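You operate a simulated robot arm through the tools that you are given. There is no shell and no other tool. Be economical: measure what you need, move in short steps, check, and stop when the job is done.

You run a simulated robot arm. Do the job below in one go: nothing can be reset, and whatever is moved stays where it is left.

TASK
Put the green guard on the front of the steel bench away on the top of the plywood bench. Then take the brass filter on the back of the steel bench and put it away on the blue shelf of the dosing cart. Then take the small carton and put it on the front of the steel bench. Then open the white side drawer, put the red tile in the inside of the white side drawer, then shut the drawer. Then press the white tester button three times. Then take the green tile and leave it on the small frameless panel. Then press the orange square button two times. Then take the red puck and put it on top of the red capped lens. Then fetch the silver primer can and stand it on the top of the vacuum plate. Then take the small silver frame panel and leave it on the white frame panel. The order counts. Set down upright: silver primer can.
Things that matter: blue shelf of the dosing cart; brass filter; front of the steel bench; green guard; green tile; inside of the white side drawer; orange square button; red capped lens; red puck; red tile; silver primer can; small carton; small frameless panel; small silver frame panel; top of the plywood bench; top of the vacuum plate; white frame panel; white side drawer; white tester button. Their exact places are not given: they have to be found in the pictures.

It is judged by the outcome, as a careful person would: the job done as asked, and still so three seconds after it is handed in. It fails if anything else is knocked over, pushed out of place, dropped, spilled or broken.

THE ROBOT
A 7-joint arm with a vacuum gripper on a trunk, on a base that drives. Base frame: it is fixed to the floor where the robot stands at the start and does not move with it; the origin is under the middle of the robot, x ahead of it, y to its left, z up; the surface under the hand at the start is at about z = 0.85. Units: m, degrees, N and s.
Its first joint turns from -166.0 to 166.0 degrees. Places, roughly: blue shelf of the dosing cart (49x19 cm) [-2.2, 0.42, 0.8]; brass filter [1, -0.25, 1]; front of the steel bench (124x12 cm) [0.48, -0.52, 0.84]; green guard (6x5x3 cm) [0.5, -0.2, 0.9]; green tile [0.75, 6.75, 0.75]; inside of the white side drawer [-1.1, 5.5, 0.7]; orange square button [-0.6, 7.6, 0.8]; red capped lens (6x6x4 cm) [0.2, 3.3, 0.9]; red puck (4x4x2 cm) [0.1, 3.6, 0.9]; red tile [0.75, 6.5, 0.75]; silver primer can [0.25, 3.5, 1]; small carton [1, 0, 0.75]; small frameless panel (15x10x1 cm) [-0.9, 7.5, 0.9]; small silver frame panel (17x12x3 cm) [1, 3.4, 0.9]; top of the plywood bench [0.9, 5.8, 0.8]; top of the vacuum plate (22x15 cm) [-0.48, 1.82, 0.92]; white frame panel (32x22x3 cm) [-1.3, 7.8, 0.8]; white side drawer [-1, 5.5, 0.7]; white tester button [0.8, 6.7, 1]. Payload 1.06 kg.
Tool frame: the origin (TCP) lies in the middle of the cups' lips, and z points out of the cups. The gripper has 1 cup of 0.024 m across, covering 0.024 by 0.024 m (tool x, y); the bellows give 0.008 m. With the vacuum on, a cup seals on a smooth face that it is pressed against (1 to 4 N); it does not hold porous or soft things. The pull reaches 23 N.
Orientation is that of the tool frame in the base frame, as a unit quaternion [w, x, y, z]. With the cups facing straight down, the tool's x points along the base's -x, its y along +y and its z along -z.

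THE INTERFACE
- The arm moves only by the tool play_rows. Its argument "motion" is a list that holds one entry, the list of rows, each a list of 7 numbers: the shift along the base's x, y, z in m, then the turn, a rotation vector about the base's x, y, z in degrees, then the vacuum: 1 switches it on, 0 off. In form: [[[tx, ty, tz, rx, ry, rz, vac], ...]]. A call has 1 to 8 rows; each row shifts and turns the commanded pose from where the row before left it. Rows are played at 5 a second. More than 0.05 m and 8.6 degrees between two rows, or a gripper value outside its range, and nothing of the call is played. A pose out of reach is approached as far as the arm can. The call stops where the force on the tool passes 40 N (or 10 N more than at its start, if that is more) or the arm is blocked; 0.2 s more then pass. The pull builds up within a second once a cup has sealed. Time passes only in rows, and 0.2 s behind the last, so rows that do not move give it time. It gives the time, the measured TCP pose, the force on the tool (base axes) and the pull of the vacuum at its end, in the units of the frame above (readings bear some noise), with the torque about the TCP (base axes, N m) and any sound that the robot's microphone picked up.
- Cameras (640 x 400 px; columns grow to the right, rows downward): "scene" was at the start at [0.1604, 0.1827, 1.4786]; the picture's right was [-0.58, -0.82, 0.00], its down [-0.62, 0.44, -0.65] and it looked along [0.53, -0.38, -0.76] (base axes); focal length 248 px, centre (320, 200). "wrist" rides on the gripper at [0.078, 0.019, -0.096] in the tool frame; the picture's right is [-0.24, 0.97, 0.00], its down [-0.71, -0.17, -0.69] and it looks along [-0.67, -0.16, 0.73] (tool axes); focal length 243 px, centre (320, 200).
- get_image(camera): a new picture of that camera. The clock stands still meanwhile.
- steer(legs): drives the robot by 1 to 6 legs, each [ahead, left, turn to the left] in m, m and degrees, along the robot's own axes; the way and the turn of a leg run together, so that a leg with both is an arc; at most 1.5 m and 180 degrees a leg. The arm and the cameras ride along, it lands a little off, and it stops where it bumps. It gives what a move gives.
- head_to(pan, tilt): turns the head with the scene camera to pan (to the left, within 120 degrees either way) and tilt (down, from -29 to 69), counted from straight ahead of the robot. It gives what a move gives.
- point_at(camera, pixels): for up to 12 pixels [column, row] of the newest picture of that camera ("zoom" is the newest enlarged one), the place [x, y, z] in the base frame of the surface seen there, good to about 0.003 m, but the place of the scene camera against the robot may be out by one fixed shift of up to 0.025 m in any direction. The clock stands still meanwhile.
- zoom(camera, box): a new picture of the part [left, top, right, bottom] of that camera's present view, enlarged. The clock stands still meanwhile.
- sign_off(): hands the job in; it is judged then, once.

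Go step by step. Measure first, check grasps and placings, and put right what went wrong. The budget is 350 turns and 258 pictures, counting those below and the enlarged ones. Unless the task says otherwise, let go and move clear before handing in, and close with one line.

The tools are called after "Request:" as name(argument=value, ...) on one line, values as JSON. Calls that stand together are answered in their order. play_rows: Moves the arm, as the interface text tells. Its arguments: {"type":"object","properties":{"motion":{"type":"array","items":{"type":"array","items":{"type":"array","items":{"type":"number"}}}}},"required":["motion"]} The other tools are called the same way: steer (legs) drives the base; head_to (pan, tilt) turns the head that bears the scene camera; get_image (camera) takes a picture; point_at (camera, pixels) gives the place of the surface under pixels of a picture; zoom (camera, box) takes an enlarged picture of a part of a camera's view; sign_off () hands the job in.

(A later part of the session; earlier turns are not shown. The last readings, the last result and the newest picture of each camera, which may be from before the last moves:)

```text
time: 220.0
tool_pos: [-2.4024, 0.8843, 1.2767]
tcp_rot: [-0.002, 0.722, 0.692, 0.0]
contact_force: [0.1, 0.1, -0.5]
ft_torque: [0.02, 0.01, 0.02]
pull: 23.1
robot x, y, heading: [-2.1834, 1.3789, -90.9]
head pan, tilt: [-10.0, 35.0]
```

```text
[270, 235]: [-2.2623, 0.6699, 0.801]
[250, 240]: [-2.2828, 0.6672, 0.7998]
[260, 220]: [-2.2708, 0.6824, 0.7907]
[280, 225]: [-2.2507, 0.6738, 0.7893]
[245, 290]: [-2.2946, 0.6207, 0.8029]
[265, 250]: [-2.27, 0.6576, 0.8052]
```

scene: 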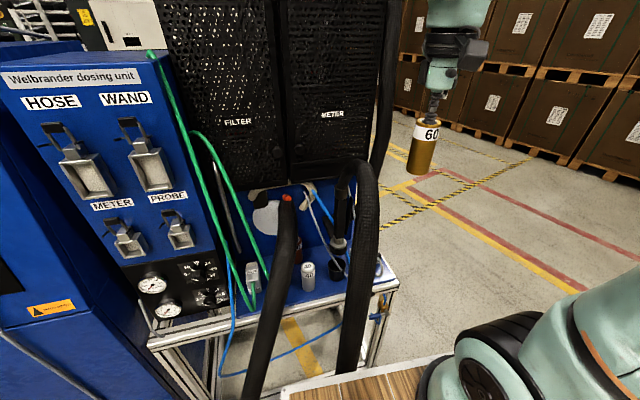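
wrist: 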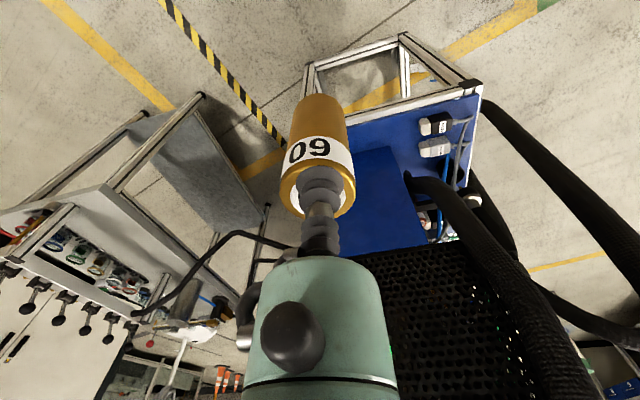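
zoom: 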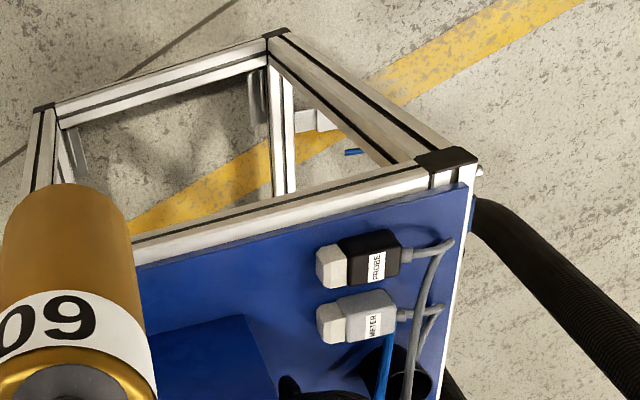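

Plan: lean the tool 13° toward the robot, come in from the open end at x = -2.268, and set the filter's base at y ≈ 0.638. First the tilt and the approach.

Request:
play_rows(motion=[[[0.04, 0, 0, -6.5, 0, 0, 1], [0.04, 0, 0, -6.5, 0, 0, 1], [0.035, 0, -0.03, 0, 0, 0, 1], [0.019, -0.02, -0.035, 0, 0, 0, 1], [0, -0.02, -0.045, 0, 0, 0, 1], [0, -0.02, -0.045, 0, 0, 0, 1], [0, 0, -0.045, 0, 0, 0, 1], [0, 0, -0.045, 0, 0, 0, 1]]])

Request:
play_rows(motion=[[[0, 0, -0.045, 0, 0, 0, 1], [0, -0.02, -0.02, 0, 0, 0, 1], [0, -0.02, 0, 0, 0, 0, 1], [0, 0, 0, 0, 0, 0, 1]]])

Request:
get_image(camera="wrist")

Request:
head_to(pan=-5, tilt=45)

Request:
get_image(camera="scene")

```text
time: 222.0
tool_pos: [-2.1037, 0.8601, 1.0364]
tcp_rot: [0.104, 0.483, 0.867, -0.059]
contact_force: [0.4, 0.1, -1.9]
ft_torque: [0.03, 0.01, 0.03]
pull: 23.3
robot x, y, heading: [-2.1798, 1.3752, -90.9]
head pan, tilt: [-10.0, 35.0]
stopped in row 8: the arm was blocked; the commanded pose is now the measured one
```

```text
time: 223.0
tool_pos: [-2.1031, 0.8181, 0.9707]
tcp_rot: [0.104, 0.484, 0.867, -0.059]
contact_force: [0.4, -1.3, -0.6]
ft_torque: [0.03, -0.01, 0.01]
pull: 22.1
robot x, y, heading: [-2.1842, 1.3742, -90.6]
head pan, tilt: [-10.0, 35.0]
```

```text
197 pictures are left
```

wrist: 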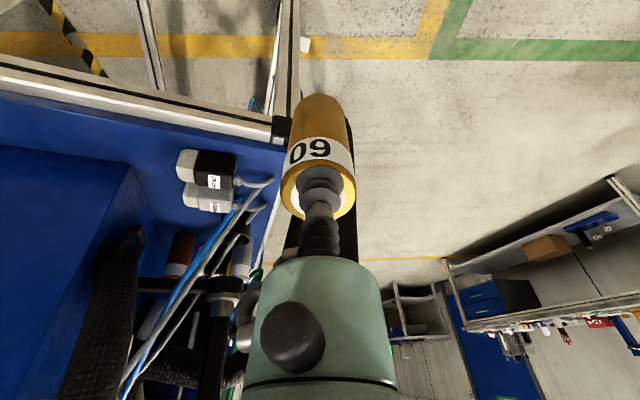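

```text
time: 223.7
tool_pos: [-2.1029, 0.818, 0.9709]
tcp_rot: [0.103, 0.484, 0.867, -0.059]
contact_force: [-0.9, 0.5, -1.3]
ft_torque: [-0.01, 0.02, 0.01]
pull: 22.8
robot x, y, heading: [-2.1834, 1.3715, -90.8]
head pan, tilt: [-5.0, 45.0]
```

```text
196 pictures are left
```

scene: 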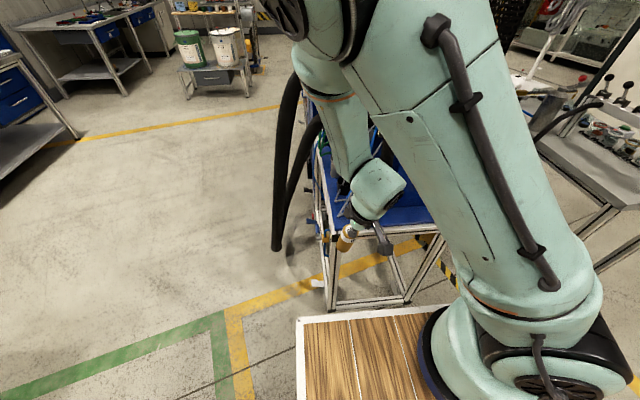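

The arm got blocked by its own joints with the tool too near the robot, and ended yawed about 32° at [-2.10,0.82]; nothing seems touched. I'll lift, undo the yaw and tilt, then stand the base farther back.

Request:
play_rows(motion=[[[0, 0, 0.04, 0, 0, 0, 1], [0, 0, 0.045, 0, 0, 0, 1], [0, 0, 0.045, 0, 0, 0, 1], [0, 0, 0.045, 0, 0, 0, 1], [0, 0, 0.045, 0, 0, 0, 1], [0, 0, 0.045, 0, 0, 0, 1]]])

Request:
get_image(camera="scene")

```text
time: 225.1
tool_pos: [-2.1028, 0.8192, 1.238]
tcp_rot: [0.104, 0.484, 0.867, -0.06]
contact_force: [0.5, -0.2, -1.3]
ft_torque: [0.07, 0.05, 0.01]
pull: 22.8
robot x, y, heading: [-2.1816, 1.3777, -90.6]
head pan, tilt: [-5.0, 45.0]
```

```text
195 pictures are left
```

scene: 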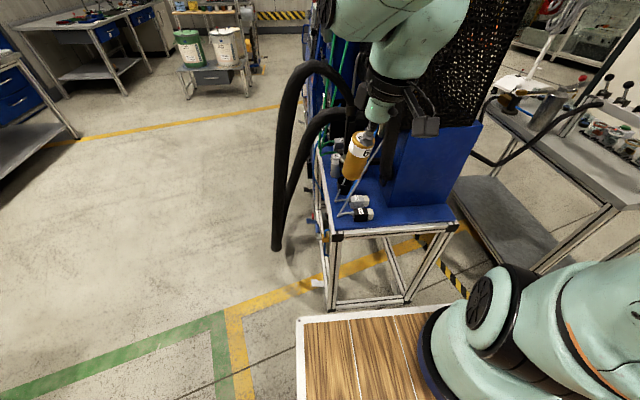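

Backing the base 0.2 m to give the arm room, then restoring the tool's orientation.

Request:
steer(legs=[[-0.2, 0, 0]])

Request:
play_rows(motion=[[[0, 0, 0.01, 5.85, 3.5, 0, 1], [0, 0, 0.01, 5.85, 3.5, 0, 1], [0, 0, 0, 0, 0, -7.9, 1], [0, 0, 0, 0, 0, -7.9, 1], [0, 0, 0, 0, 0, -7.9, 1], [0, 0, 0, 0, 0, -7.9, 1], [0, 0, 0, 0, 0, 0, 1]]])

Request:
get_image(camera="scene")

```text
time: 226.7
tool_pos: [-2.1017, 1.0182, 1.2397]
tcp_rot: [0.103, 0.486, 0.866, -0.06]
contact_force: [-0.4, -1.4, -1.5]
ft_torque: [0.06, 0.0, -0.02]
pull: 22.6
robot x, y, heading: [-2.1808, 1.5754, -91.0]
head pan, tilt: [-5.0, 45.0]
```

```text
time: 228.3
tool_pos: [-2.1008, 1.0179, 1.2583]
tcp_rot: [0.0, 0.709, 0.706, -0.001]
contact_force: [0.3, 0.3, -0.3]
ft_torque: [-0.01, 0.03, 0.02]
pull: 23.4
robot x, y, heading: [-2.1797, 1.5728, -91.0]
head pan, tilt: [-5.0, 45.0]
```

```text
194 pictures are left
```

scene: 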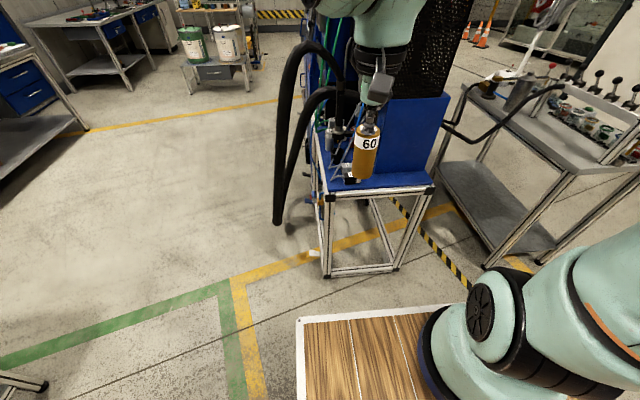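

Orientation is restored and the arm is comfortable. Now moving across to x = -2.268, y = 0.82 and tilting there.

Request:
play_rows(motion=[[[-0.03, -0.035, 0, 0, 0, 0, 1], [-0.03, -0.035, 0, 0, 0, 0, 1], [-0.03, -0.035, 0, 0, 0, 0, 1], [-0.03, -0.035, 0, 0, 0, 0, 1], [-0.03, -0.035, 0, 0, 0, 0, 1], [-0.017, -0.023, 0, 0, 0, 0, 1], [0, 0, 0, -6.5, 0, 0, 1], [0, 0, 0, -6.5, 0, 0, 1]]])

```text
time: 230.1
tool_pos: [-2.2691, 0.82, 1.2566]
tcp_rot: [0.081, 0.703, 0.702, -0.081]
contact_force: [0.1, -0.2, -1.6]
ft_torque: [0.05, -0.03, 0.05]
pull: 23.3
robot x, y, heading: [-2.177, 1.5729, -91.0]
head pan, tilt: [-5.0, 45.0]
```

Tilt is right (13° about x). Lowering outside the shelf end.

Request:
play_rows(motion=[[[0, 0, -0.045, 0, 0, 0, 1], [0, 0, -0.045, 0, 0, 0, 1], [0, 0, -0.045, 0, 0, 0, 1], [0, 0, -0.045, 0, 0, 0, 1], [0, -0.01, -0.045, 0, 0, 0, 1], [0, -0.02, -0.045, 0, 0, 0, 1], [0, -0.03, -0.02, 0, 0, 0, 1], [0, 0, 0, 0, 0, 0, 1]]])

Request:
get_image(camera="wrist")

Request:
get_image(camera="scene")

```text
time: 231.9
tool_pos: [-2.2666, 0.7586, 0.9679]
tcp_rot: [0.08, 0.704, 0.702, -0.08]
contact_force: [-0.5, 0.2, -2.0]
ft_torque: [0.03, 0.01, 0.01]
pull: 22.6
robot x, y, heading: [-2.1788, 1.5717, -90.9]
head pan, tilt: [-5.0, 45.0]
```

```text
193 pictures are left
```

wrist: 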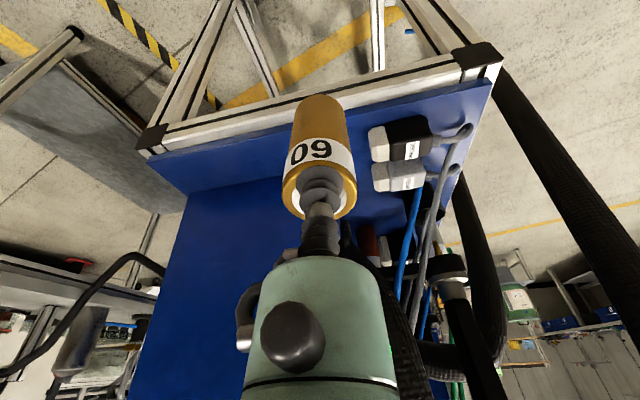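

```text
192 pictures are left
```

scene: 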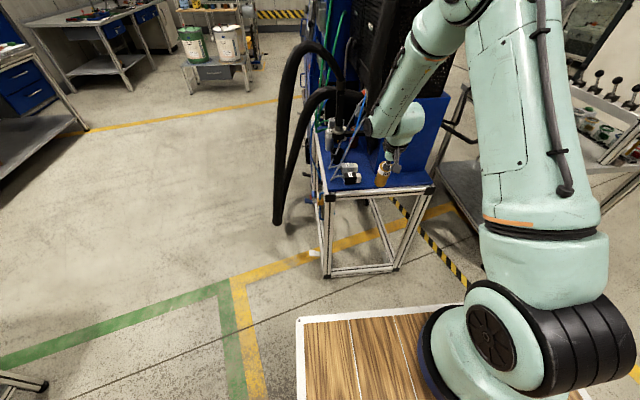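

The filter hangs just outside the shelf end. The wrist joint at scene (375,125) is near the hoses, so I'm checking distances before pushing in another 10 cm.

Request:
point_at(camera="scene", pixels=[[375, 125], [370, 120], [390, 100], [400, 140], [345, 110], [365, 95], [385, 160], [410, 60]])

Request:
zoom(camera="scene", box=[300, 50, 480, 220])

```text
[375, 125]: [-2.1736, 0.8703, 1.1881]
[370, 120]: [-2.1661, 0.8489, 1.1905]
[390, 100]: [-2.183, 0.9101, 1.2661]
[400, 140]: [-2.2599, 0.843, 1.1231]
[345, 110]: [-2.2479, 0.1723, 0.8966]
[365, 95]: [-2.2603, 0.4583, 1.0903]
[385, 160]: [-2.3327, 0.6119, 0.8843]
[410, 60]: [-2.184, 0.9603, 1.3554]
```

```text
2.35 times, centred on (390, 135) of scene
```

zoom: 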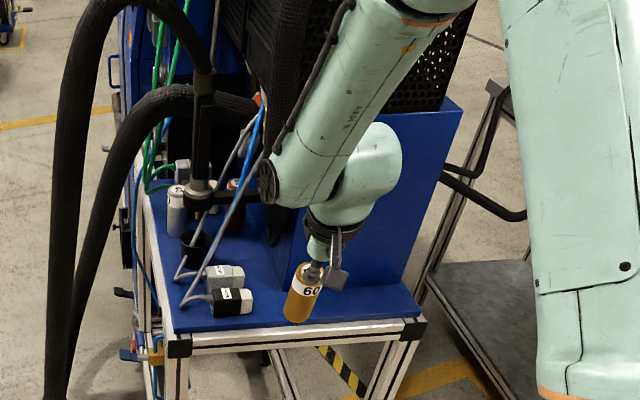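

Clear by about 5 cm. Moving in to y = 0.661 at height and then lowering gently.

Request:
play_rows(motion=[[[0, -0.033, -0.01, 0, 0, 0, 1], [0, -0.033, -0.01, 0, 0, 0, 1], [0, -0.0316, 0, 0, 0, 0, 1], [0, 0, 0, 0, 0, 0, 1]]])

Request:
get_image(camera="wrist")

Request:
zoom(camera="scene", box=[300, 50, 480, 220])

```text
time: 232.9
tool_pos: [-2.2682, 0.6612, 0.9481]
tcp_rot: [0.08, 0.703, 0.702, -0.08]
contact_force: [0.0, -0.3, -1.4]
ft_torque: [0.02, -0.01, -0.01]
pull: 22.5
robot x, y, heading: [-2.1783, 1.5711, -91.2]
head pan, tilt: [-5.0, 45.0]
```

```text
190 pictures are left
```

wrist: 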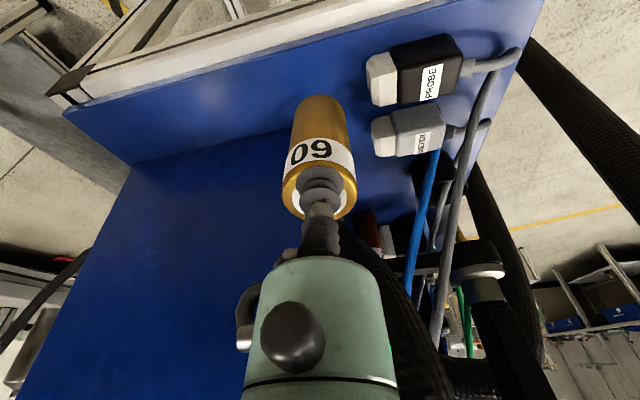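

```text
2.35 times, centred on (390, 135) of scene
```

zoom: 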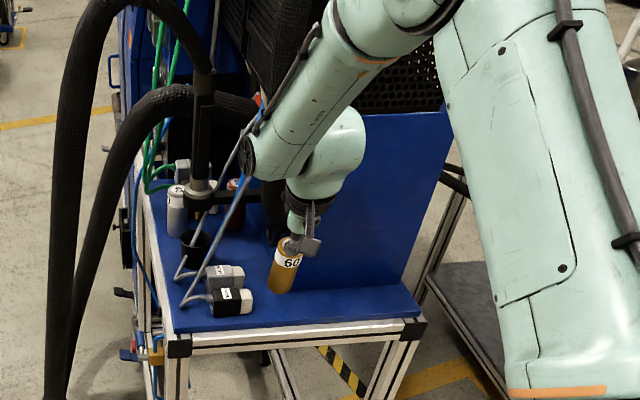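

In place above the bare patch, clear of connectors and hose. Lowering to contact.

Request:
play_rows(motion=[[[0, 0, -0.02, 0, 0, 0, 1], [0, 0, -0.015, 0, 0, 0, 1], [0, 0, -0.005, 0, 0, 0, 1], [0, 0, -0.003, 0, 0, 0, 1], [0, 0, 0, 0, 0, 0, 1]]])

```text
time: 234.1
tool_pos: [-2.2667, 0.6627, 0.9049]
tcp_rot: [0.08, 0.703, 0.703, -0.079]
contact_force: [-0.2, -0.1, -0.5]
ft_torque: [0.03, -0.02, -0.03]
pull: 23.1
robot x, y, heading: [-2.1807, 1.5747, -90.8]
head pan, tilt: [-5.0, 45.0]
```

No contact yet; easing down in 2 mm steps.

Request:
play_rows(motion=[[[0, 0, -0.002, 0, 0, 0, 1], [0, 0, -0.002, 0, 0, 0, 1], [0, 0, 0, 0, 0, 0, 1]]])

Request:
play_rows(motion=[[[0, 0, -0.002, 0, 0, 0, 1], [0, 0, 0, 0, 0, 0, 1]]])

```text
time: 234.9
tool_pos: [-2.2673, 0.6621, 0.9021]
tcp_rot: [0.081, 0.703, 0.702, -0.082]
contact_force: [0.0, 2.1, 14.7]
ft_torque: [-0.03, 0.02, 0.02]
pull: 23.1
robot x, y, heading: [-2.1792, 1.5733, -90.9]
head pan, tilt: [-5.0, 45.0]
```

```text
time: 235.5
tool_pos: [-2.2675, 0.6617, 0.8985]
tcp_rot: [0.081, 0.703, 0.702, -0.081]
contact_force: [0.1, 1.7, 13.8]
ft_torque: [-0.13, 0.04, -0.02]
pull: 23.1
robot x, y, heading: [-2.1791, 1.5704, -91.1]
head pan, tilt: [-5.0, 45.0]
```

The base rim is touching with about 14 N. I'll ease the lean back by 2° about the rim, then switch off and hold still so it settles upright.

Request:
play_rows(motion=[[[0, -0.0033, 0, 2, 0, 0, 1], [0, 0, 0, 0, 0, 0, 1], [0, 0, 0.002, 0, 0, 0, 0], [0, 0, 0, 0, 0, 0, 0], [0, 0, 0, 0, 0, 0, 0], [0, 0, 0.002, 0, 0, 0, 0], [0, 0, 0.002, 0, 0, 0, 0], [0, 0, 0.002, 0, 0, 0, 0]]])

Request:
get_image(camera="wrist")

```text
time: 237.3
tool_pos: [-2.2687, 0.6598, 0.9056]
tcp_rot: [0.067, 0.704, 0.704, -0.068]
contact_force: [-0.3, 0.2, -0.2]
ft_torque: [0.0, 0.01, 0.03]
pull: 0.1
robot x, y, heading: [-2.1793, 1.5737, -91.2]
head pan, tilt: [-5.0, 45.0]
```

```text
188 pictures are left
```

wrist: 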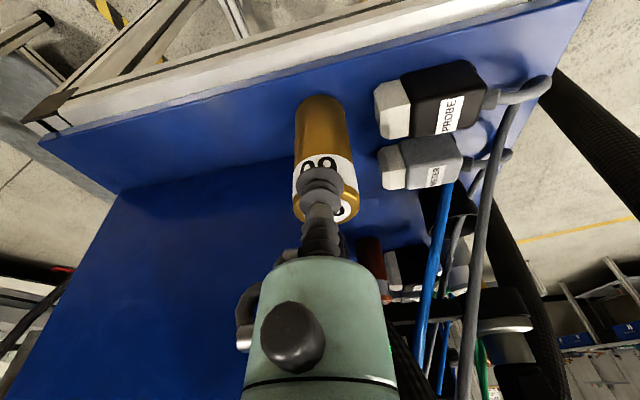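

It's released and standing. Lifting away along the tool's lean, then backing out.

Request:
play_rows(motion=[[[0, 0.004, 0.02, 0, 0, 0, 0], [0, 0.02, 0.04, 0, 0, 0, 0], [0, 0.04, 0.02, 0, 0, 0, 0], [0, 0.045, 0.02, 0, 0, 0, 0], [0, 0.045, 0.02, 0, 0, 0, 0], [0, 0.0, 0.045, 5, 0, 0, 0], [0, 0.0, 0.045, 6, 0, 0, 0], [0, 0.0, 0.045, 0, 0, 0, 0]]])

Request:
get_image(camera="wrist")

Request:
zoom(camera="scene", box=[300, 50, 480, 220])

```text
time: 239.1
tool_pos: [-2.2682, 0.8127, 1.1586]
tcp_rot: [-0.002, 0.707, 0.707, -0.001]
contact_force: [0.4, 0.5, -0.1]
ft_torque: [0.0, 0.01, 0.0]
pull: 0.1
robot x, y, heading: [-2.176, 1.5736, -91.3]
head pan, tilt: [-5.0, 45.0]
```

```text
187 pictures are left
```

wrist: 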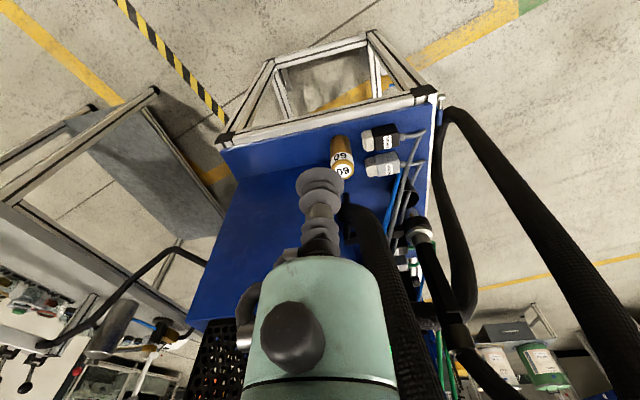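

```text
2.35 times, centred on (390, 135) of scene
```

zoom: 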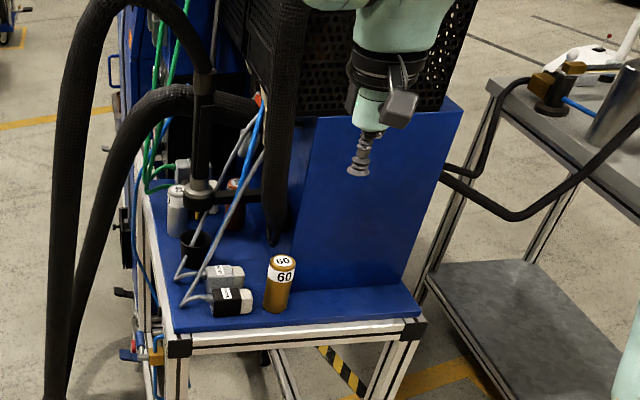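

The filter "60" stands upright on the shelf at zoom (280,285). A quick reading of its place for the record.

Request:
point_at(camera="wrist", pixels=[[343, 170], [340, 145]])

Request:
steer(legs=[[0, 0.85, 0], [0, 0, 91]])

```text
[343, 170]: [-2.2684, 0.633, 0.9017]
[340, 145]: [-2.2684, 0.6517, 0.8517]
```

```text
time: 247.4
tool_pos: [-0.5656, 1.4548, 1.1582]
tcp_rot: [0.001, 0.011, 1.0, 0.0]
contact_force: [0.0, 1.2, 0.4]
ft_torque: [-0.03, 0.01, -0.01]
pull: 0.0
robot x, y, heading: [-1.3252, 1.5565, -1.9]
head pan, tilt: [-5.0, 45.0]
```

The filter stands at [-2.268,0.636] on the shelf. The arm is still out over the framing bench, so I pull it in before driving (rows kept under 5 cm).

Request:
play_rows(motion=[[[-0.045, 0, 0.01, 0, 0, 0, 0], [-0.045, 0, 0.01, 0, 0, 0, 0], [-0.045, 0, 0, 0, 0, 0, 0], [-0.045, 0, 0, 0, 0, 0, 0], [-0.045, 0, 0, 0, 0, 0, 0]]])

```text
time: 248.6
tool_pos: [-0.7893, 1.4543, 1.1796]
tcp_rot: [0.0, 0.01, 1.0, 0.0]
contact_force: [0.9, 0.5, 0.0]
ft_torque: [0.01, 0.02, 0.0]
pull: 0.1
robot x, y, heading: [-1.3258, 1.5571, -2.1]
head pan, tilt: [-5.0, 45.0]
```

Driving round to the open space left of the steel bench.

Request:
steer(legs=[[0.05, -0.8, 2], [1.3, 0, 0]])

Request:
head_to(pan=-20, tilt=40)

Request:
get_image(camera="scene")

```text
time: 259.1
tool_pos: [0.5583, 0.6146, 1.1777]
tcp_rot: [0.001, 0.013, 1.0, 0.0]
contact_force: [0.0, 0.0, 0.0]
ft_torque: [0.01, -0.03, 0.01]
pull: 0.0
robot x, y, heading: [0.0243, 0.7195, -2.3]
head pan, tilt: [-5.0, 45.0]
```

```text
time: 259.9
tool_pos: [0.5581, 0.6153, 1.1796]
tcp_rot: [0.0, 0.013, 1.0, 0.0]
contact_force: [-0.5, 0.3, -0.5]
ft_torque: [-0.04, -0.02, 0.0]
pull: 0.1
robot x, y, heading: [0.025, 0.7238, -2.6]
head pan, tilt: [-20.0, 40.0]
```

```text
185 pictures are left
```

scene: 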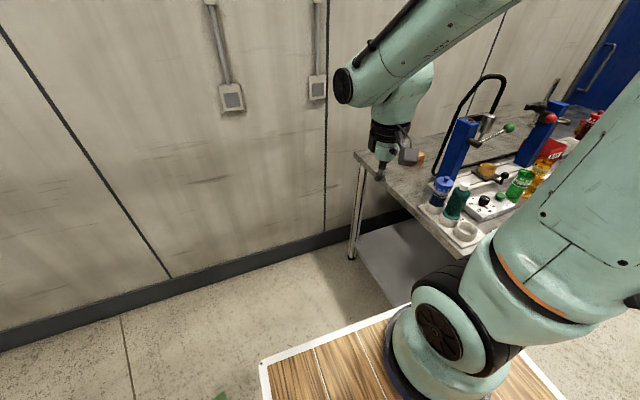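

The bench's left end is open and the carton shows at (418,157). Moving up and turning to face it diagonally.

Request:
steer(legs=[[0.47, 0.15, 0], [0, 0, -53]])

Request:
head_to(pan=0, tilt=40)

Request:
get_image(camera="scene")

Request:
get_image(camera="wrist")

```text
time: 265.2
tool_pos: [0.7426, 0.3613, 1.1788]
tcp_rot: [0.001, 0.455, 0.891, -0.001]
contact_force: [-0.1, -0.1, 0.1]
ft_torque: [0.03, -0.03, 0.02]
pull: 0.1
robot x, y, heading: [0.5016, 0.8526, -55.0]
head pan, tilt: [-20.0, 40.0]
```

```text
time: 266.0
tool_pos: [0.7426, 0.3613, 1.1798]
tcp_rot: [0.0, 0.455, 0.89, 0.0]
contact_force: [-0.4, 0.8, 1.3]
ft_torque: [0.01, 0.02, 0.01]
pull: 0.0
robot x, y, heading: [0.5028, 0.8506, -55.1]
head pan, tilt: [0.0, 40.0]
```

```text
184 pictures are left
```

scene: 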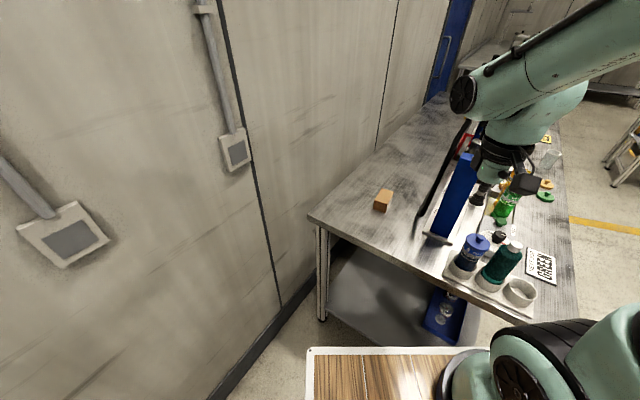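

```text
183 pictures are left
```

wrist: 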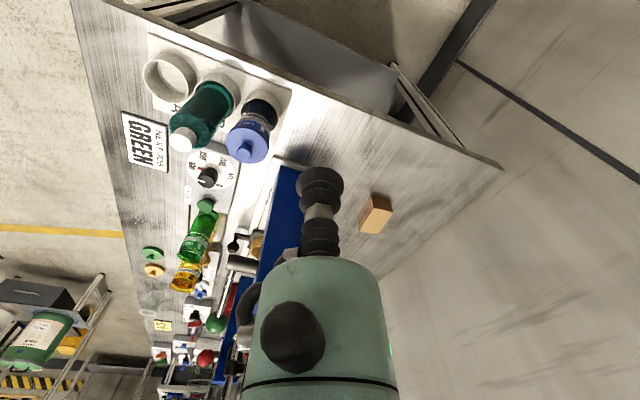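

Good access: carton at wrist (376,213). Measuring it.

Request:
zoom(camera="wrist", box=[340, 180, 420, 240])

Request:
point_at(camera="zoom", pixels=[[280, 300], [250, 330], [320, 250], [290, 200], [200, 360], [350, 300], [270, 260], [400, 200]])

```text
6.67 times, centred on (380, 210) of wrist
```

zoom: 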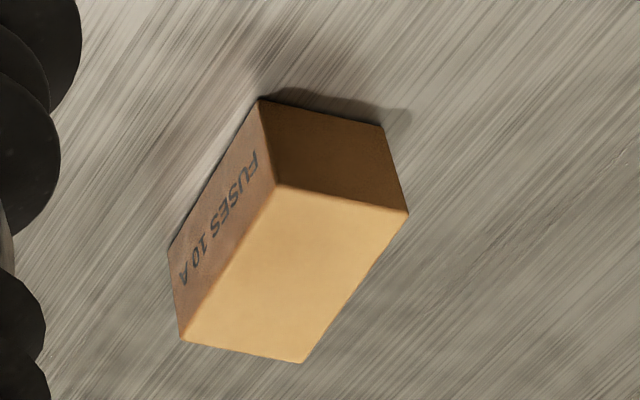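

```text
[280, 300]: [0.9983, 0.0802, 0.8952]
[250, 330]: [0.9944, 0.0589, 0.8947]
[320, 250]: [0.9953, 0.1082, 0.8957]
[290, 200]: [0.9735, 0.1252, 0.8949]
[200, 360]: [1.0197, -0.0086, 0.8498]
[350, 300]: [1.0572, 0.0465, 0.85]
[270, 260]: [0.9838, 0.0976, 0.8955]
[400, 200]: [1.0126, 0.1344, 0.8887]
```

Top centre about [0.991,0.093,0.895]. Moving over it, keeping clear of the press, and down to 3 cm above.

Request:
play_rows(motion=[[[0.045, -0.01, 0, 0, 0, 0, 0], [0.04, -0.028, 0, 0, 0, 0, 0], [0.034, -0.035, 0, 0, 0, 0, 0], [0.034, -0.035, 0, 0, 0, 0, 0], [0.034, -0.035, 0, 0, 0, 0, 0], [0.034, -0.035, 0, 0, 0, 0, 0], [0.028, -0.04, 0, 0, 0, 0, 0], [0, -0.049, 0, 0, 0, 0, 0]]])

Request:
play_rows(motion=[[[0, 0, -0.05, 0, 0, 0, 0], [0, 0, -0.05, 0, 0, 0, 0], [0, 0, -0.05, 0, 0, 0, 0], [0, 0, -0.05, 0, 0, 0, 0], [0, 0, -0.05, 0, 0, 0, 0], [0, 0, 0, 0, 0, 0, 0]]])

Request:
get_image(camera="wrist")

```text
time: 267.8
tool_pos: [0.9892, 0.0973, 1.1828]
tcp_rot: [0.0, 0.455, 0.89, -0.001]
contact_force: [-0.4, -0.5, 0.9]
ft_torque: [-0.01, -0.04, 0.02]
pull: 0.0
robot x, y, heading: [0.5038, 0.8501, -55.2]
head pan, tilt: [0.0, 40.0]
```

```text
time: 269.2
tool_pos: [0.9912, 0.0927, 0.929]
tcp_rot: [0.001, 0.456, 0.89, 0.0]
contact_force: [-0.5, -0.1, -0.3]
ft_torque: [0.01, 0.01, 0.01]
pull: 0.1
robot x, y, heading: [0.5028, 0.8522, -55.1]
head pan, tilt: [0.0, 40.0]
```

```text
181 pictures are left
```

wrist: 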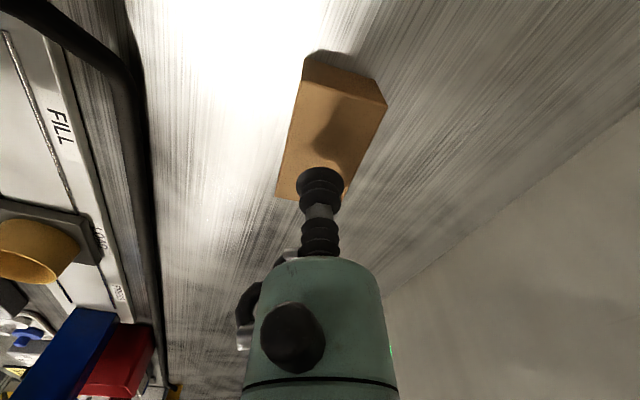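

The landing point (320,150) is the middle of the carton's top. Pressing on.

Request:
play_rows(motion=[[[0, 0, -0.026, 0, 0, 0, 1], [0, 0, -0.006, 0, 0, 0, 1], [0, 0, -0.003, 0, 0, 0, 1], [0, 0, -0.001, 0, 0, 0, 1], [0, 0, 0, 0, 0, 0, 1], [0, 0, 0, 0, 0, 0, 1]]])

```text
time: 270.6
tool_pos: [0.9896, 0.0941, 0.8952]
tcp_rot: [0.0, 0.456, 0.89, 0.0]
contact_force: [0.4, -2.8, 9.4]
ft_torque: [-0.04, 0.01, 0.01]
pull: 23.2
robot x, y, heading: [0.5003, 0.8473, -55.2]
head pan, tilt: [0.0, 40.0]
```

Sealed, 23 N. Lifting and bringing it back the same way.

Request:
play_rows(motion=[[[0, 0, 0.03, 0, 0, 0, 1], [0, 0, 0.05, 0, 0, 0, 1], [0, 0, 0.05, 0, 0, 0, 1], [0, 0, 0.05, 0, 0, 0, 1], [0, 0, 0.05, 0, 0, 0, 1], [0, 0.03, 0.035, 0, 0, 0, 1], [-0.02, 0.045, 0, 0, 0, 0, 1], [-0.028, 0.04, 0, 0, 0, 0, 1]]])

Request:
play_rows(motion=[[[-0.034, 0.035, 0, 0, 0, 0, 1], [-0.034, 0.035, 0, 0, 0, 0, 1], [-0.034, 0.035, 0, 0, 0, 0, 1], [-0.034, 0.035, 0, 0, 0, 0, 1], [-0.034, 0.035, 0, 0, 0, 0, 1], [-0.03, 0.03, 0, 0, 0, 0, 1]]])

```text
time: 272.4
tool_pos: [0.9413, 0.2083, 1.1539]
tcp_rot: [0.001, 0.455, 0.89, 0.0]
contact_force: [0.2, -0.3, -2.4]
ft_torque: [0.02, 0.02, 0.02]
pull: 22.5
robot x, y, heading: [0.4995, 0.8535, -55.2]
head pan, tilt: [0.0, 40.0]
```

```text
time: 273.8
tool_pos: [0.7439, 0.4161, 1.1589]
tcp_rot: [0.001, 0.456, 0.89, 0.0]
contact_force: [-0.4, 0.2, -1.1]
ft_torque: [0.01, 0.01, 0.01]
pull: 23.6
robot x, y, heading: [0.4999, 0.8505, -55.0]
head pan, tilt: [0.0, 40.0]
```

Now round to the front: turn straight, back out, slide right, and drive up to the bench.

Request:
steer(legs=[[0, 0, 55], [-1.2, -0.1, 0], [0, -0.95, 0], [0.62, 0, 0]])

Request:
get_image(camera="wrist")

Request:
get_image(camera="scene")

```text
time: 278.4
tool_pos: [0.8363, 0.7574, 1.1592]
tcp_rot: [0.0, 0.011, 1.0, -0.001]
contact_force: [-0.2, -0.4, -1.2]
ft_torque: [0.0, -0.04, -0.03]
pull: 23.1
robot x, y, heading: [0.3422, 0.8284, -2.1]
head pan, tilt: [0.0, 40.0]
stopped in leg 2: the robot was blocked; the commanded pose is now the measured one
```

```text
180 pictures are left
```

wrist: 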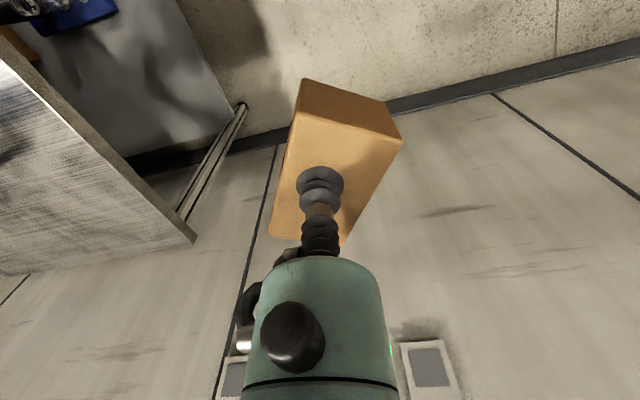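

```text
179 pictures are left
```

scene: 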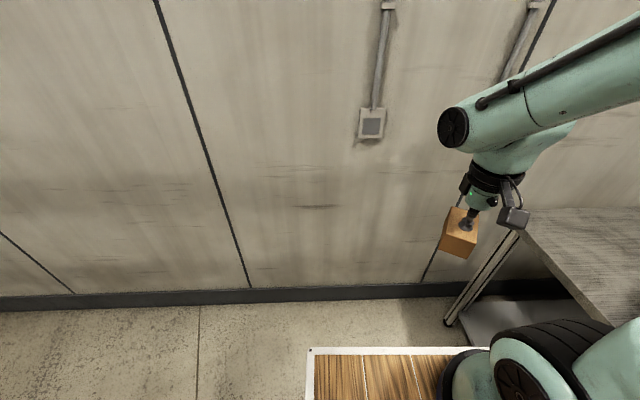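

The base's rear left nudged the framing bench's upright at y ≈ 1.08; earlier I passed at y = 0.72. I'll move forward, shift right to that line, and check the bench before reversing.

Request:
steer(legs=[[0.06, -0.12, 2]])

Request:
head_to(pan=118, tilt=30)

Request:
get_image(camera="scene")

```text
time: 279.7
tool_pos: [0.8961, 0.6517, 1.1589]
tcp_rot: [0.0, -0.007, 1.0, 0.0]
contact_force: [0.1, 0.3, -1.6]
ft_torque: [0.0, 0.01, 0.03]
pull: 23.4
robot x, y, heading: [0.4026, 0.7036, -0.1]
head pan, tilt: [0.0, 40.0]
```

```text
time: 281.6
tool_pos: [0.8983, 0.6512, 1.1583]
tcp_rot: [0.0, -0.006, 1.0, -0.001]
contact_force: [0.8, -0.6, -1.7]
ft_torque: [0.03, -0.03, 0.02]
pull: 22.4
robot x, y, heading: [0.4015, 0.7044, -0.0]
head pan, tilt: [118.0, 30.0]
```

```text
178 pictures are left
```

scene: 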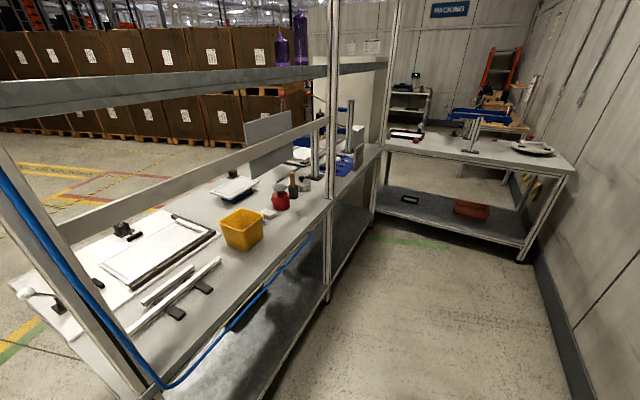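

Everything on the framing bench is standing. Reversing along y ≈ 0.69, then to the front of the steel bench.

Request:
steer(legs=[[-1.1, -0.02, 0], [0, -0.9, 0]])

```text
time: 291.7
tool_pos: [-0.2004, -0.2767, 1.159]
tcp_rot: [0.0, -0.012, 1.0, 0.001]
contact_force: [-0.2, 0.5, -2.1]
ft_torque: [-0.01, 0.02, 0.01]
pull: 23.5
robot x, y, heading: [-0.6961, -0.2298, 0.5]
head pan, tilt: [118.0, 30.0]
```

Driving up to the bench, then I'll turn the carton to lie along the front edge.

Request:
steer(legs=[[0.67, 0.05, 0]])

Request:
play_rows(motion=[[[0, 0.02, 0, 0, 0, -8, 1], [0, 0.02, 0, 0, 0, -8, 1], [0, 0.02, 0, 0, 0, -8, 1], [0, 0.02, 0, 0, 0, -8, 1], [0, 0, 0, 0, 0, -8, 1], [0, 0, 0, 0, 0, -8, 1], [0, 0, 0, 0, 0, -7, 1], [0, 0, 0, 0, 0, 0, 1]]])

Request:
head_to(pan=-20, tilt=50)

Request:
get_image(camera="scene")

Request:
get_image(camera="wrist")

```text
time: 295.4
tool_pos: [0.4834, -0.234, 1.1587]
tcp_rot: [0.001, -0.005, 1.0, 0.0]
contact_force: [-0.2, -1.1, -0.5]
ft_torque: [-0.03, -0.01, 0.01]
pull: 23.3
robot x, y, heading: [-0.0107, -0.1791, -0.1]
head pan, tilt: [118.0, 30.0]
```

```text
time: 297.2
tool_pos: [0.4831, -0.1536, 1.1574]
tcp_rot: [0.0, 0.459, 0.889, 0.0]
contact_force: [-0.2, 0.6, -0.9]
ft_torque: [0.0, 0.03, -0.01]
pull: 23.0
robot x, y, heading: [-0.0126, -0.1837, -0.1]
head pan, tilt: [118.0, 30.0]
```

```text
time: 299.5
tool_pos: [0.4821, -0.1553, 1.158]
tcp_rot: [0.0, 0.457, 0.889, 0.0]
contact_force: [-0.2, 0.5, -0.7]
ft_torque: [0.02, 0.0, -0.01]
pull: 22.8
robot x, y, heading: [-0.0105, -0.1792, -0.6]
head pan, tilt: [-20.0, 50.0]
```

```text
177 pictures are left
```

scene: 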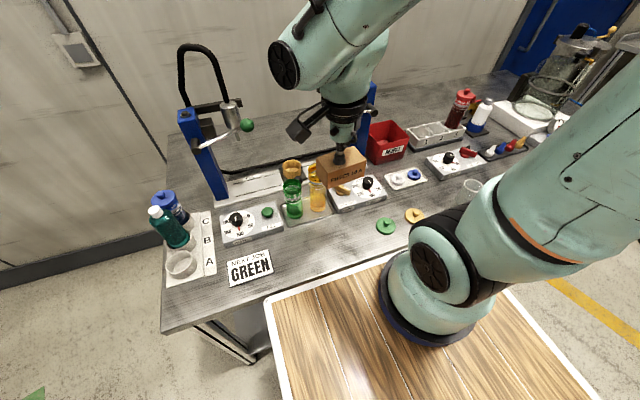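

```text
176 pictures are left
```

wrist: 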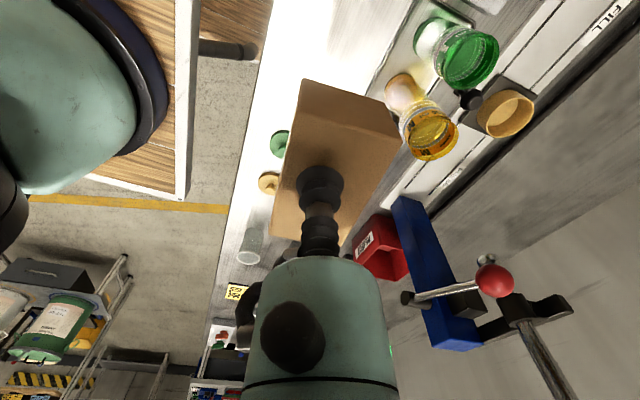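

The carton is square to the edge; the bench front at [0.475,-0.155] is empty. Lowering to z ≈ 0.90.

Request:
play_rows(motion=[[[-0.003, 0, -0.045, 0, 0, 0, 1], [-0.003, 0, -0.045, 0, 0, 0, 1], [0, 0, -0.045, 0, 0, 0, 1], [0, 0, -0.045, 0, 0, 0, 1], [0, 0, -0.045, 0, 0, 0, 1], [0, 0, -0.025, 0, 0, 0, 1], [0, 0, 0, 0, 0, 0, 1]]])

Request:
get_image(camera="scene")

```text
time: 301.1
tool_pos: [0.4761, -0.1531, 0.9096]
tcp_rot: [0.0, 0.458, 0.889, 0.0]
contact_force: [-0.1, 0.7, -1.2]
ft_torque: [0.0, 0.0, 0.0]
pull: 23.2
robot x, y, heading: [-0.0114, -0.1803, -0.5]
head pan, tilt: [-20.0, 50.0]
```

```text
175 pictures are left
```

scene: 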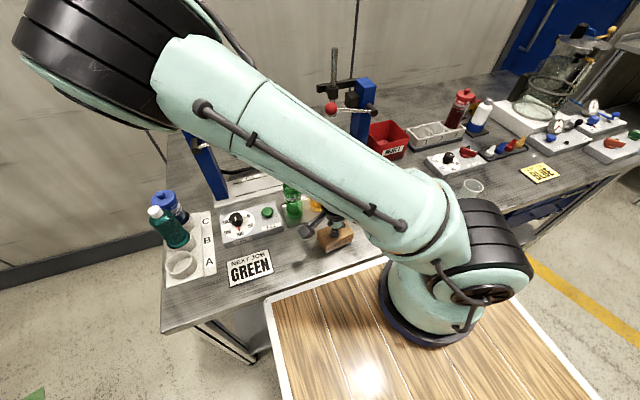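

Request:
play_rows(motion=[[[0, 0, -0.008, 0, 0, 0, 1], [0, 0, -0.003, 0, 0, 0, 1], [0, 0, -0.002, 0, 0, 0, 1], [0, 0, 0, 0, 0, 0, 1]]])

```text
time: 302.1
tool_pos: [0.4776, -0.152, 0.8962]
tcp_rot: [0.001, 0.458, 0.889, 0.0]
contact_force: [-0.4, -0.1, -1.5]
ft_torque: [0.0, 0.04, 0.0]
pull: 22.8
robot x, y, heading: [-0.0128, -0.1778, -0.4]
head pan, tilt: [-20.0, 50.0]
```

Not quite down yet (force −1.5 N, just the weight). Two more millimetre steps.

Request:
play_rows(motion=[[[0, 0, -0.002, 0, 0, 0, 1], [0, 0, -0.002, 0, 0, 0, 1], [0, 0, 0, 0, 0, 0, 1]]])

```text
time: 302.9
tool_pos: [0.4771, -0.1524, 0.8924]
tcp_rot: [0.0, 0.458, 0.889, -0.001]
contact_force: [1.4, 1.7, 5.2]
ft_torque: [-0.01, -0.03, 0.03]
pull: 22.9
robot x, y, heading: [-0.0174, -0.1768, -0.1]
head pan, tilt: [-20.0, 50.0]
```

Contact at 5 N. Releasing and rising.

Request:
play_rows(motion=[[[0, 0, 0, 0, 0, 0, 0], [0, 0, 0, 0, 0, 0, 0], [0, 0, 0, 0, 0, 0, 0], [0, 0, 0, 0, 0, 0, 0], [0, 0, 0.01, 0, 0, 0, 0], [0, 0, 0.04, 0, 0, 0, 0], [0, 0, 0.045, 0, 0, 0, 0], [0, 0, 0.045, 0, 0, 0, 0]]])

Request:
play_rows(motion=[[[0, 0, 0.045, 0, 0, 8, 0], [0, 0, 0.045, 0, 0, 8, 0], [0, 0, 0.03, 0, 0, 8, 0], [0, 0, 0.0, 0, 0, 8, 0], [0, 0, 0.0, 0, 0, 8, 0], [0, 0, 0.0, 0, 0, 8, 0], [0, 0, 0.0, 0, 0, 6.5, 0]]])

Request:
get_image(camera="scene")

Request:
get_image(camera="wrist")

```text
time: 304.7
tool_pos: [0.4764, -0.1526, 1.0323]
tcp_rot: [0.0, 0.458, 0.889, -0.001]
contact_force: [0.7, 0.2, 0.7]
ft_torque: [-0.02, 0.02, -0.01]
pull: 0.1
robot x, y, heading: [-0.0089, -0.1814, -0.2]
head pan, tilt: [-20.0, 50.0]
```

```text
time: 305.3
tool_pos: [0.4885, -0.2016, 1.1204]
tcp_rot: [0.003, 0.424, 0.905, -0.001]
contact_force: [-0.8, -0.1, -0.1]
ft_torque: [0.05, -0.07, 0.0]
pull: 0.1
robot x, y, heading: [-0.0088, -0.1769, -0.3]
head pan, tilt: [-20.0, 50.0]
stopped in row 3: the arm was blocked; the commanded pose is now the measured one
```

```text
174 pictures are left
```

scene: 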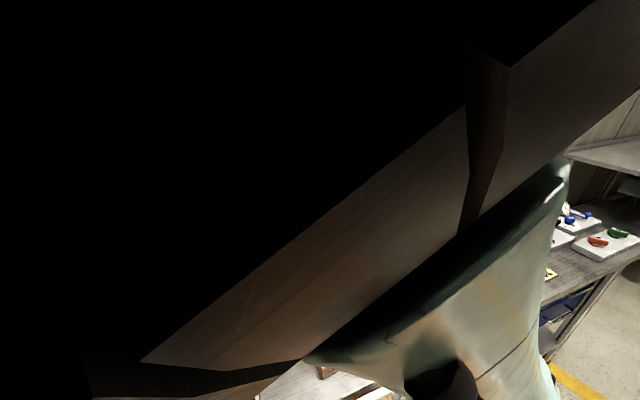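

```text
173 pictures are left
```

wrist: 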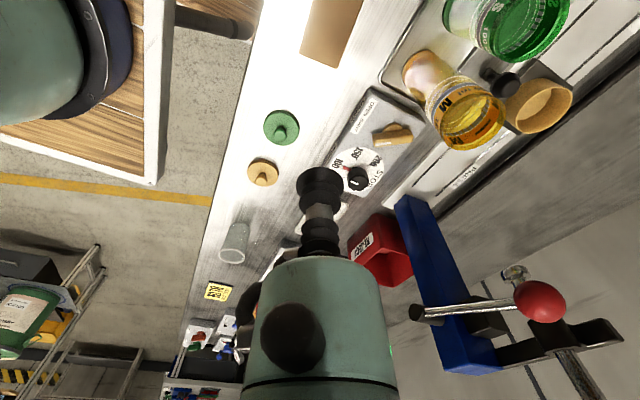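

The elbow swung up against the head in this close-in pose. Moving the tool out and up to free it.

Request:
play_rows(motion=[[[0.02, 0.01, 0.03, 0, 0, 0, 0], [0.02, 0.01, 0.03, 0, 0, 0, 0], [0.02, 0.01, 0.03, 0, 0, 0, 0], [0.02, 0.01, 0.03, 0, 0, 0, 0], [0.0, 0.0, 0.03, 0, 0, 0, 0], [0.0, 0.0, 0, 0, 0, 0, 0]]])

Request:
get_image(camera="scene")

```text
time: 306.7
tool_pos: [0.5692, -0.1594, 1.2686]
tcp_rot: [0.004, 0.423, 0.906, -0.002]
contact_force: [-0.4, 0.8, -0.9]
ft_torque: [0.0, -0.01, 0.01]
pull: 0.1
robot x, y, heading: [-0.0117, -0.1767, -0.5]
head pan, tilt: [-20.0, 50.0]
```

```text
172 pictures are left
```

scene: 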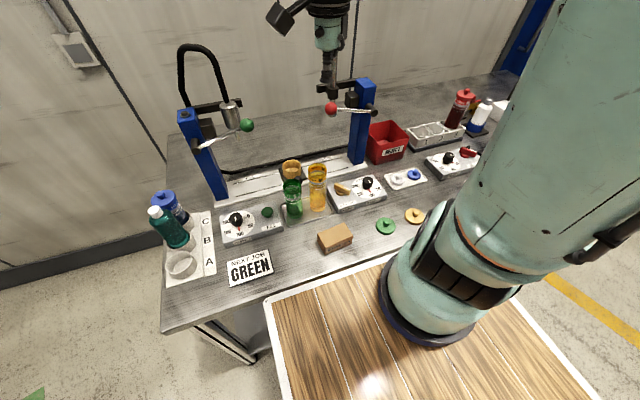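

The carton lies on the front at (335,236). Undoing the tool's yaw and bringing it to a travel pose.

Request:
play_rows(motion=[[[0, 0, 0, 0, 0, 8, 0], [0, 0, 0, 0, 0, 8, 0], [0, 0, 0, 0, 0, 8, 0], [0, 0, 0, 0, 0, 8, 0], [0, 0, 0, 0, 0, 8, 0], [0, 0, 0, 0, 0, 8, 0], [0, 0, 0, 0, 0, 2, 0]]])

Request:
play_rows(motion=[[[0, 0, -0.03, 0, 0, 0, 0], [-0.02, 0, -0.03, 0, 0, 0, 0], [-0.02, 0, -0.04, 0, 0, 0, 0], [-0.02, 0, -0.04, 0, 0, 0, 0]]])

```text
time: 308.3
tool_pos: [0.5679, -0.1593, 1.2684]
tcp_rot: [0.004, -0.001, 1.0, 0.0]
contact_force: [-0.1, 0.0, -0.4]
ft_torque: [-0.04, -0.05, -0.01]
pull: 0.1
robot x, y, heading: [-0.0152, -0.1796, -0.3]
head pan, tilt: [-20.0, 50.0]
```

```text
time: 309.3
tool_pos: [0.511, -0.1624, 1.1297]
tcp_rot: [0.005, 0.0, 1.0, -0.001]
contact_force: [-0.7, 0.3, 0.2]
ft_torque: [0.01, -0.03, 0.0]
pull: 0.0
robot x, y, heading: [-0.0146, -0.1766, -0.4]
head pan, tilt: [-20.0, 50.0]
```

Driving back up the aisle toward the drawer unit.

Request:
steer(legs=[[-0.7, 0, 0], [0, 0, 90], [0, 0.68, 0], [1.5, 0, 0], [1.5, 0, 0], [1.25, 0, 0]])

Request:
head_to(pan=-20, tilt=35)

Request:
get_image(camera="scene")

```text
time: 340.5
tool_pos: [-1.596, 4.5808, 1.1305]
tcp_rot: [-0.002, 0.727, -0.687, -0.003]
contact_force: [0.6, 0.9, -0.4]
ft_torque: [0.0, 0.03, -0.01]
pull: 0.2
robot x, y, heading: [-1.5494, 4.0613, 92.5]
head pan, tilt: [-20.0, 50.0]
```

```text
time: 341.3
tool_pos: [-1.5952, 4.5804, 1.1301]
tcp_rot: [-0.002, 0.726, -0.688, -0.003]
contact_force: [-0.4, 0.4, 0.0]
ft_torque: [0.01, 0.01, 0.01]
pull: 0.0
robot x, y, heading: [-1.5478, 4.0592, 93.3]
head pan, tilt: [-20.0, 35.0]
```

```text
171 pictures are left
```

scene: 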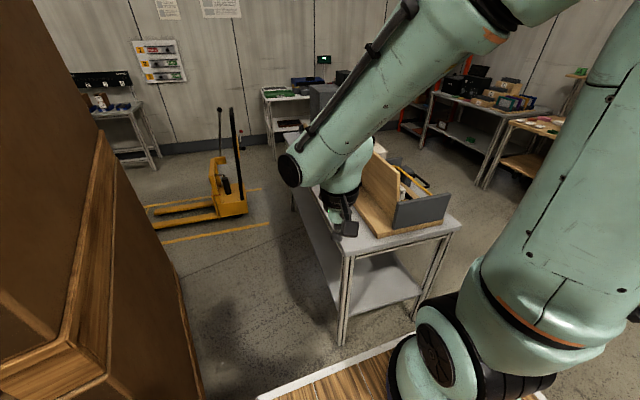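

The handles face east, so I'll go through the gap and stand on that side, facing -x.

Request:
steer(legs=[[0, 0, -93.3], [1.4, 0, 0], [0, 0, 180], [0, -1.3, 0]])

Request:
head_to(pan=0, tilt=35)

Request:
get_image(camera="scene")

Request:
get_image(camera="wrist")

```text
time: 354.8
tool_pos: [0.2245, 4.424, 1.1313]
tcp_rot: [0.003, -0.311, 0.95, 0.001]
contact_force: [-0.6, -0.9, 0.2]
ft_torque: [-0.03, 0.02, -0.04]
pull: 0.0
robot x, y, heading: [-0.1885, 4.1009, 35.8]
head pan, tilt: [-20.0, 35.0]
stopped in leg 3: the robot was blocked; the commanded pose is now the measured one
```

```text
time: 355.6
tool_pos: [0.2243, 4.4236, 1.1306]
tcp_rot: [0.003, -0.311, 0.951, 0.001]
contact_force: [0.3, -0.4, -0.1]
ft_torque: [0.03, 0.02, 0.01]
pull: 0.0
robot x, y, heading: [-0.1861, 4.103, 36.0]
head pan, tilt: [0.0, 35.0]
```

```text
170 pictures are left
```

scene: 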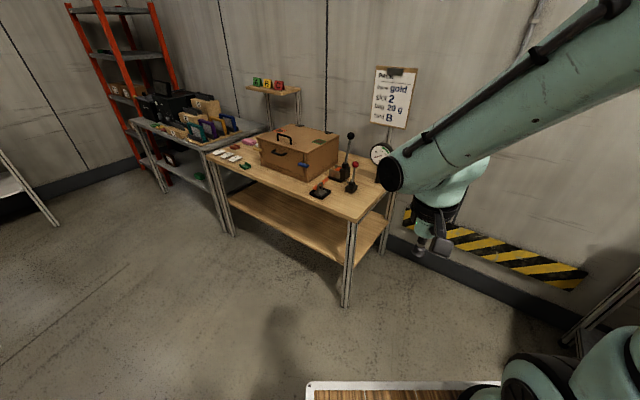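

```text
169 pictures are left
```

wrist: 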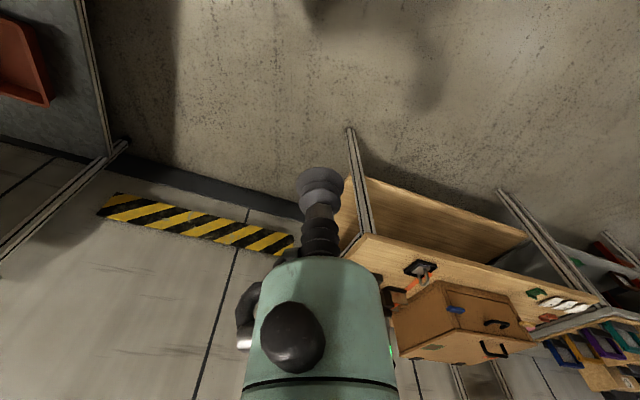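

The base's rear touched the cabinet while turning. I'll move clear of it first, then finish the turn.

Request:
steer(legs=[[0.35, 0.35, 0], [0, 0, 144]])

```text
time: 364.5
tool_pos: [-0.6293, 4.5742, 1.1308]
tcp_rot: [0.001, 1.0, 0.004, -0.003]
contact_force: [0.9, 0.3, -0.2]
ft_torque: [0.01, -0.04, -0.01]
pull: 0.1
robot x, y, heading: [-0.1049, 4.595, -179.8]
head pan, tilt: [0.0, 35.0]
```

Request:
steer(legs=[[0, -0.95, 0]])

Request:
get_image(camera="scene")

Request:
get_image(camera="wrist")

```text
time: 369.4
tool_pos: [-0.6367, 5.5038, 1.1307]
tcp_rot: [0.0, 1.0, 0.009, -0.004]
contact_force: [0.8, 0.1, 0.2]
ft_torque: [-0.02, 0.0, -0.02]
pull: 0.1
robot x, y, heading: [-0.1132, 5.5255, -178.9]
head pan, tilt: [0.0, 35.0]
```

```text
168 pictures are left
```

scene: 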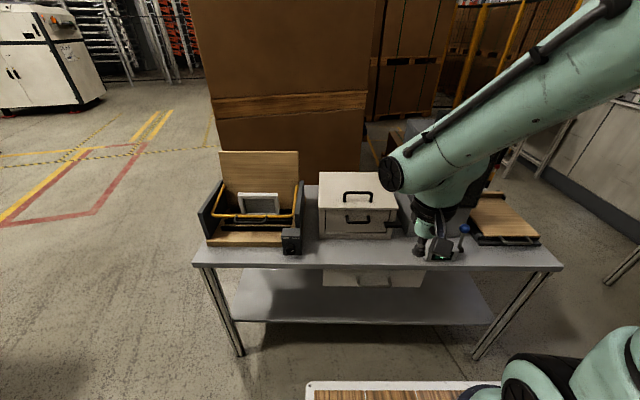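

```text
167 pictures are left
```

wrist: 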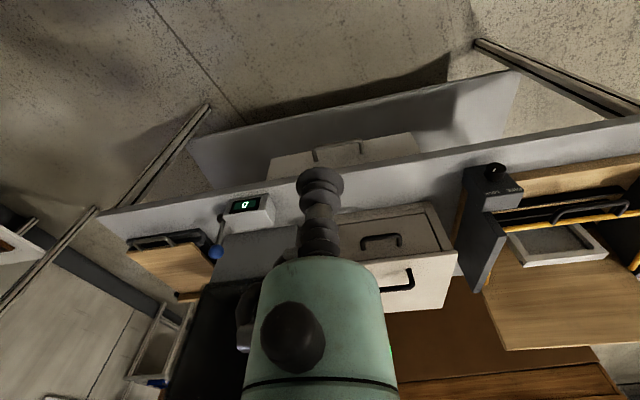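

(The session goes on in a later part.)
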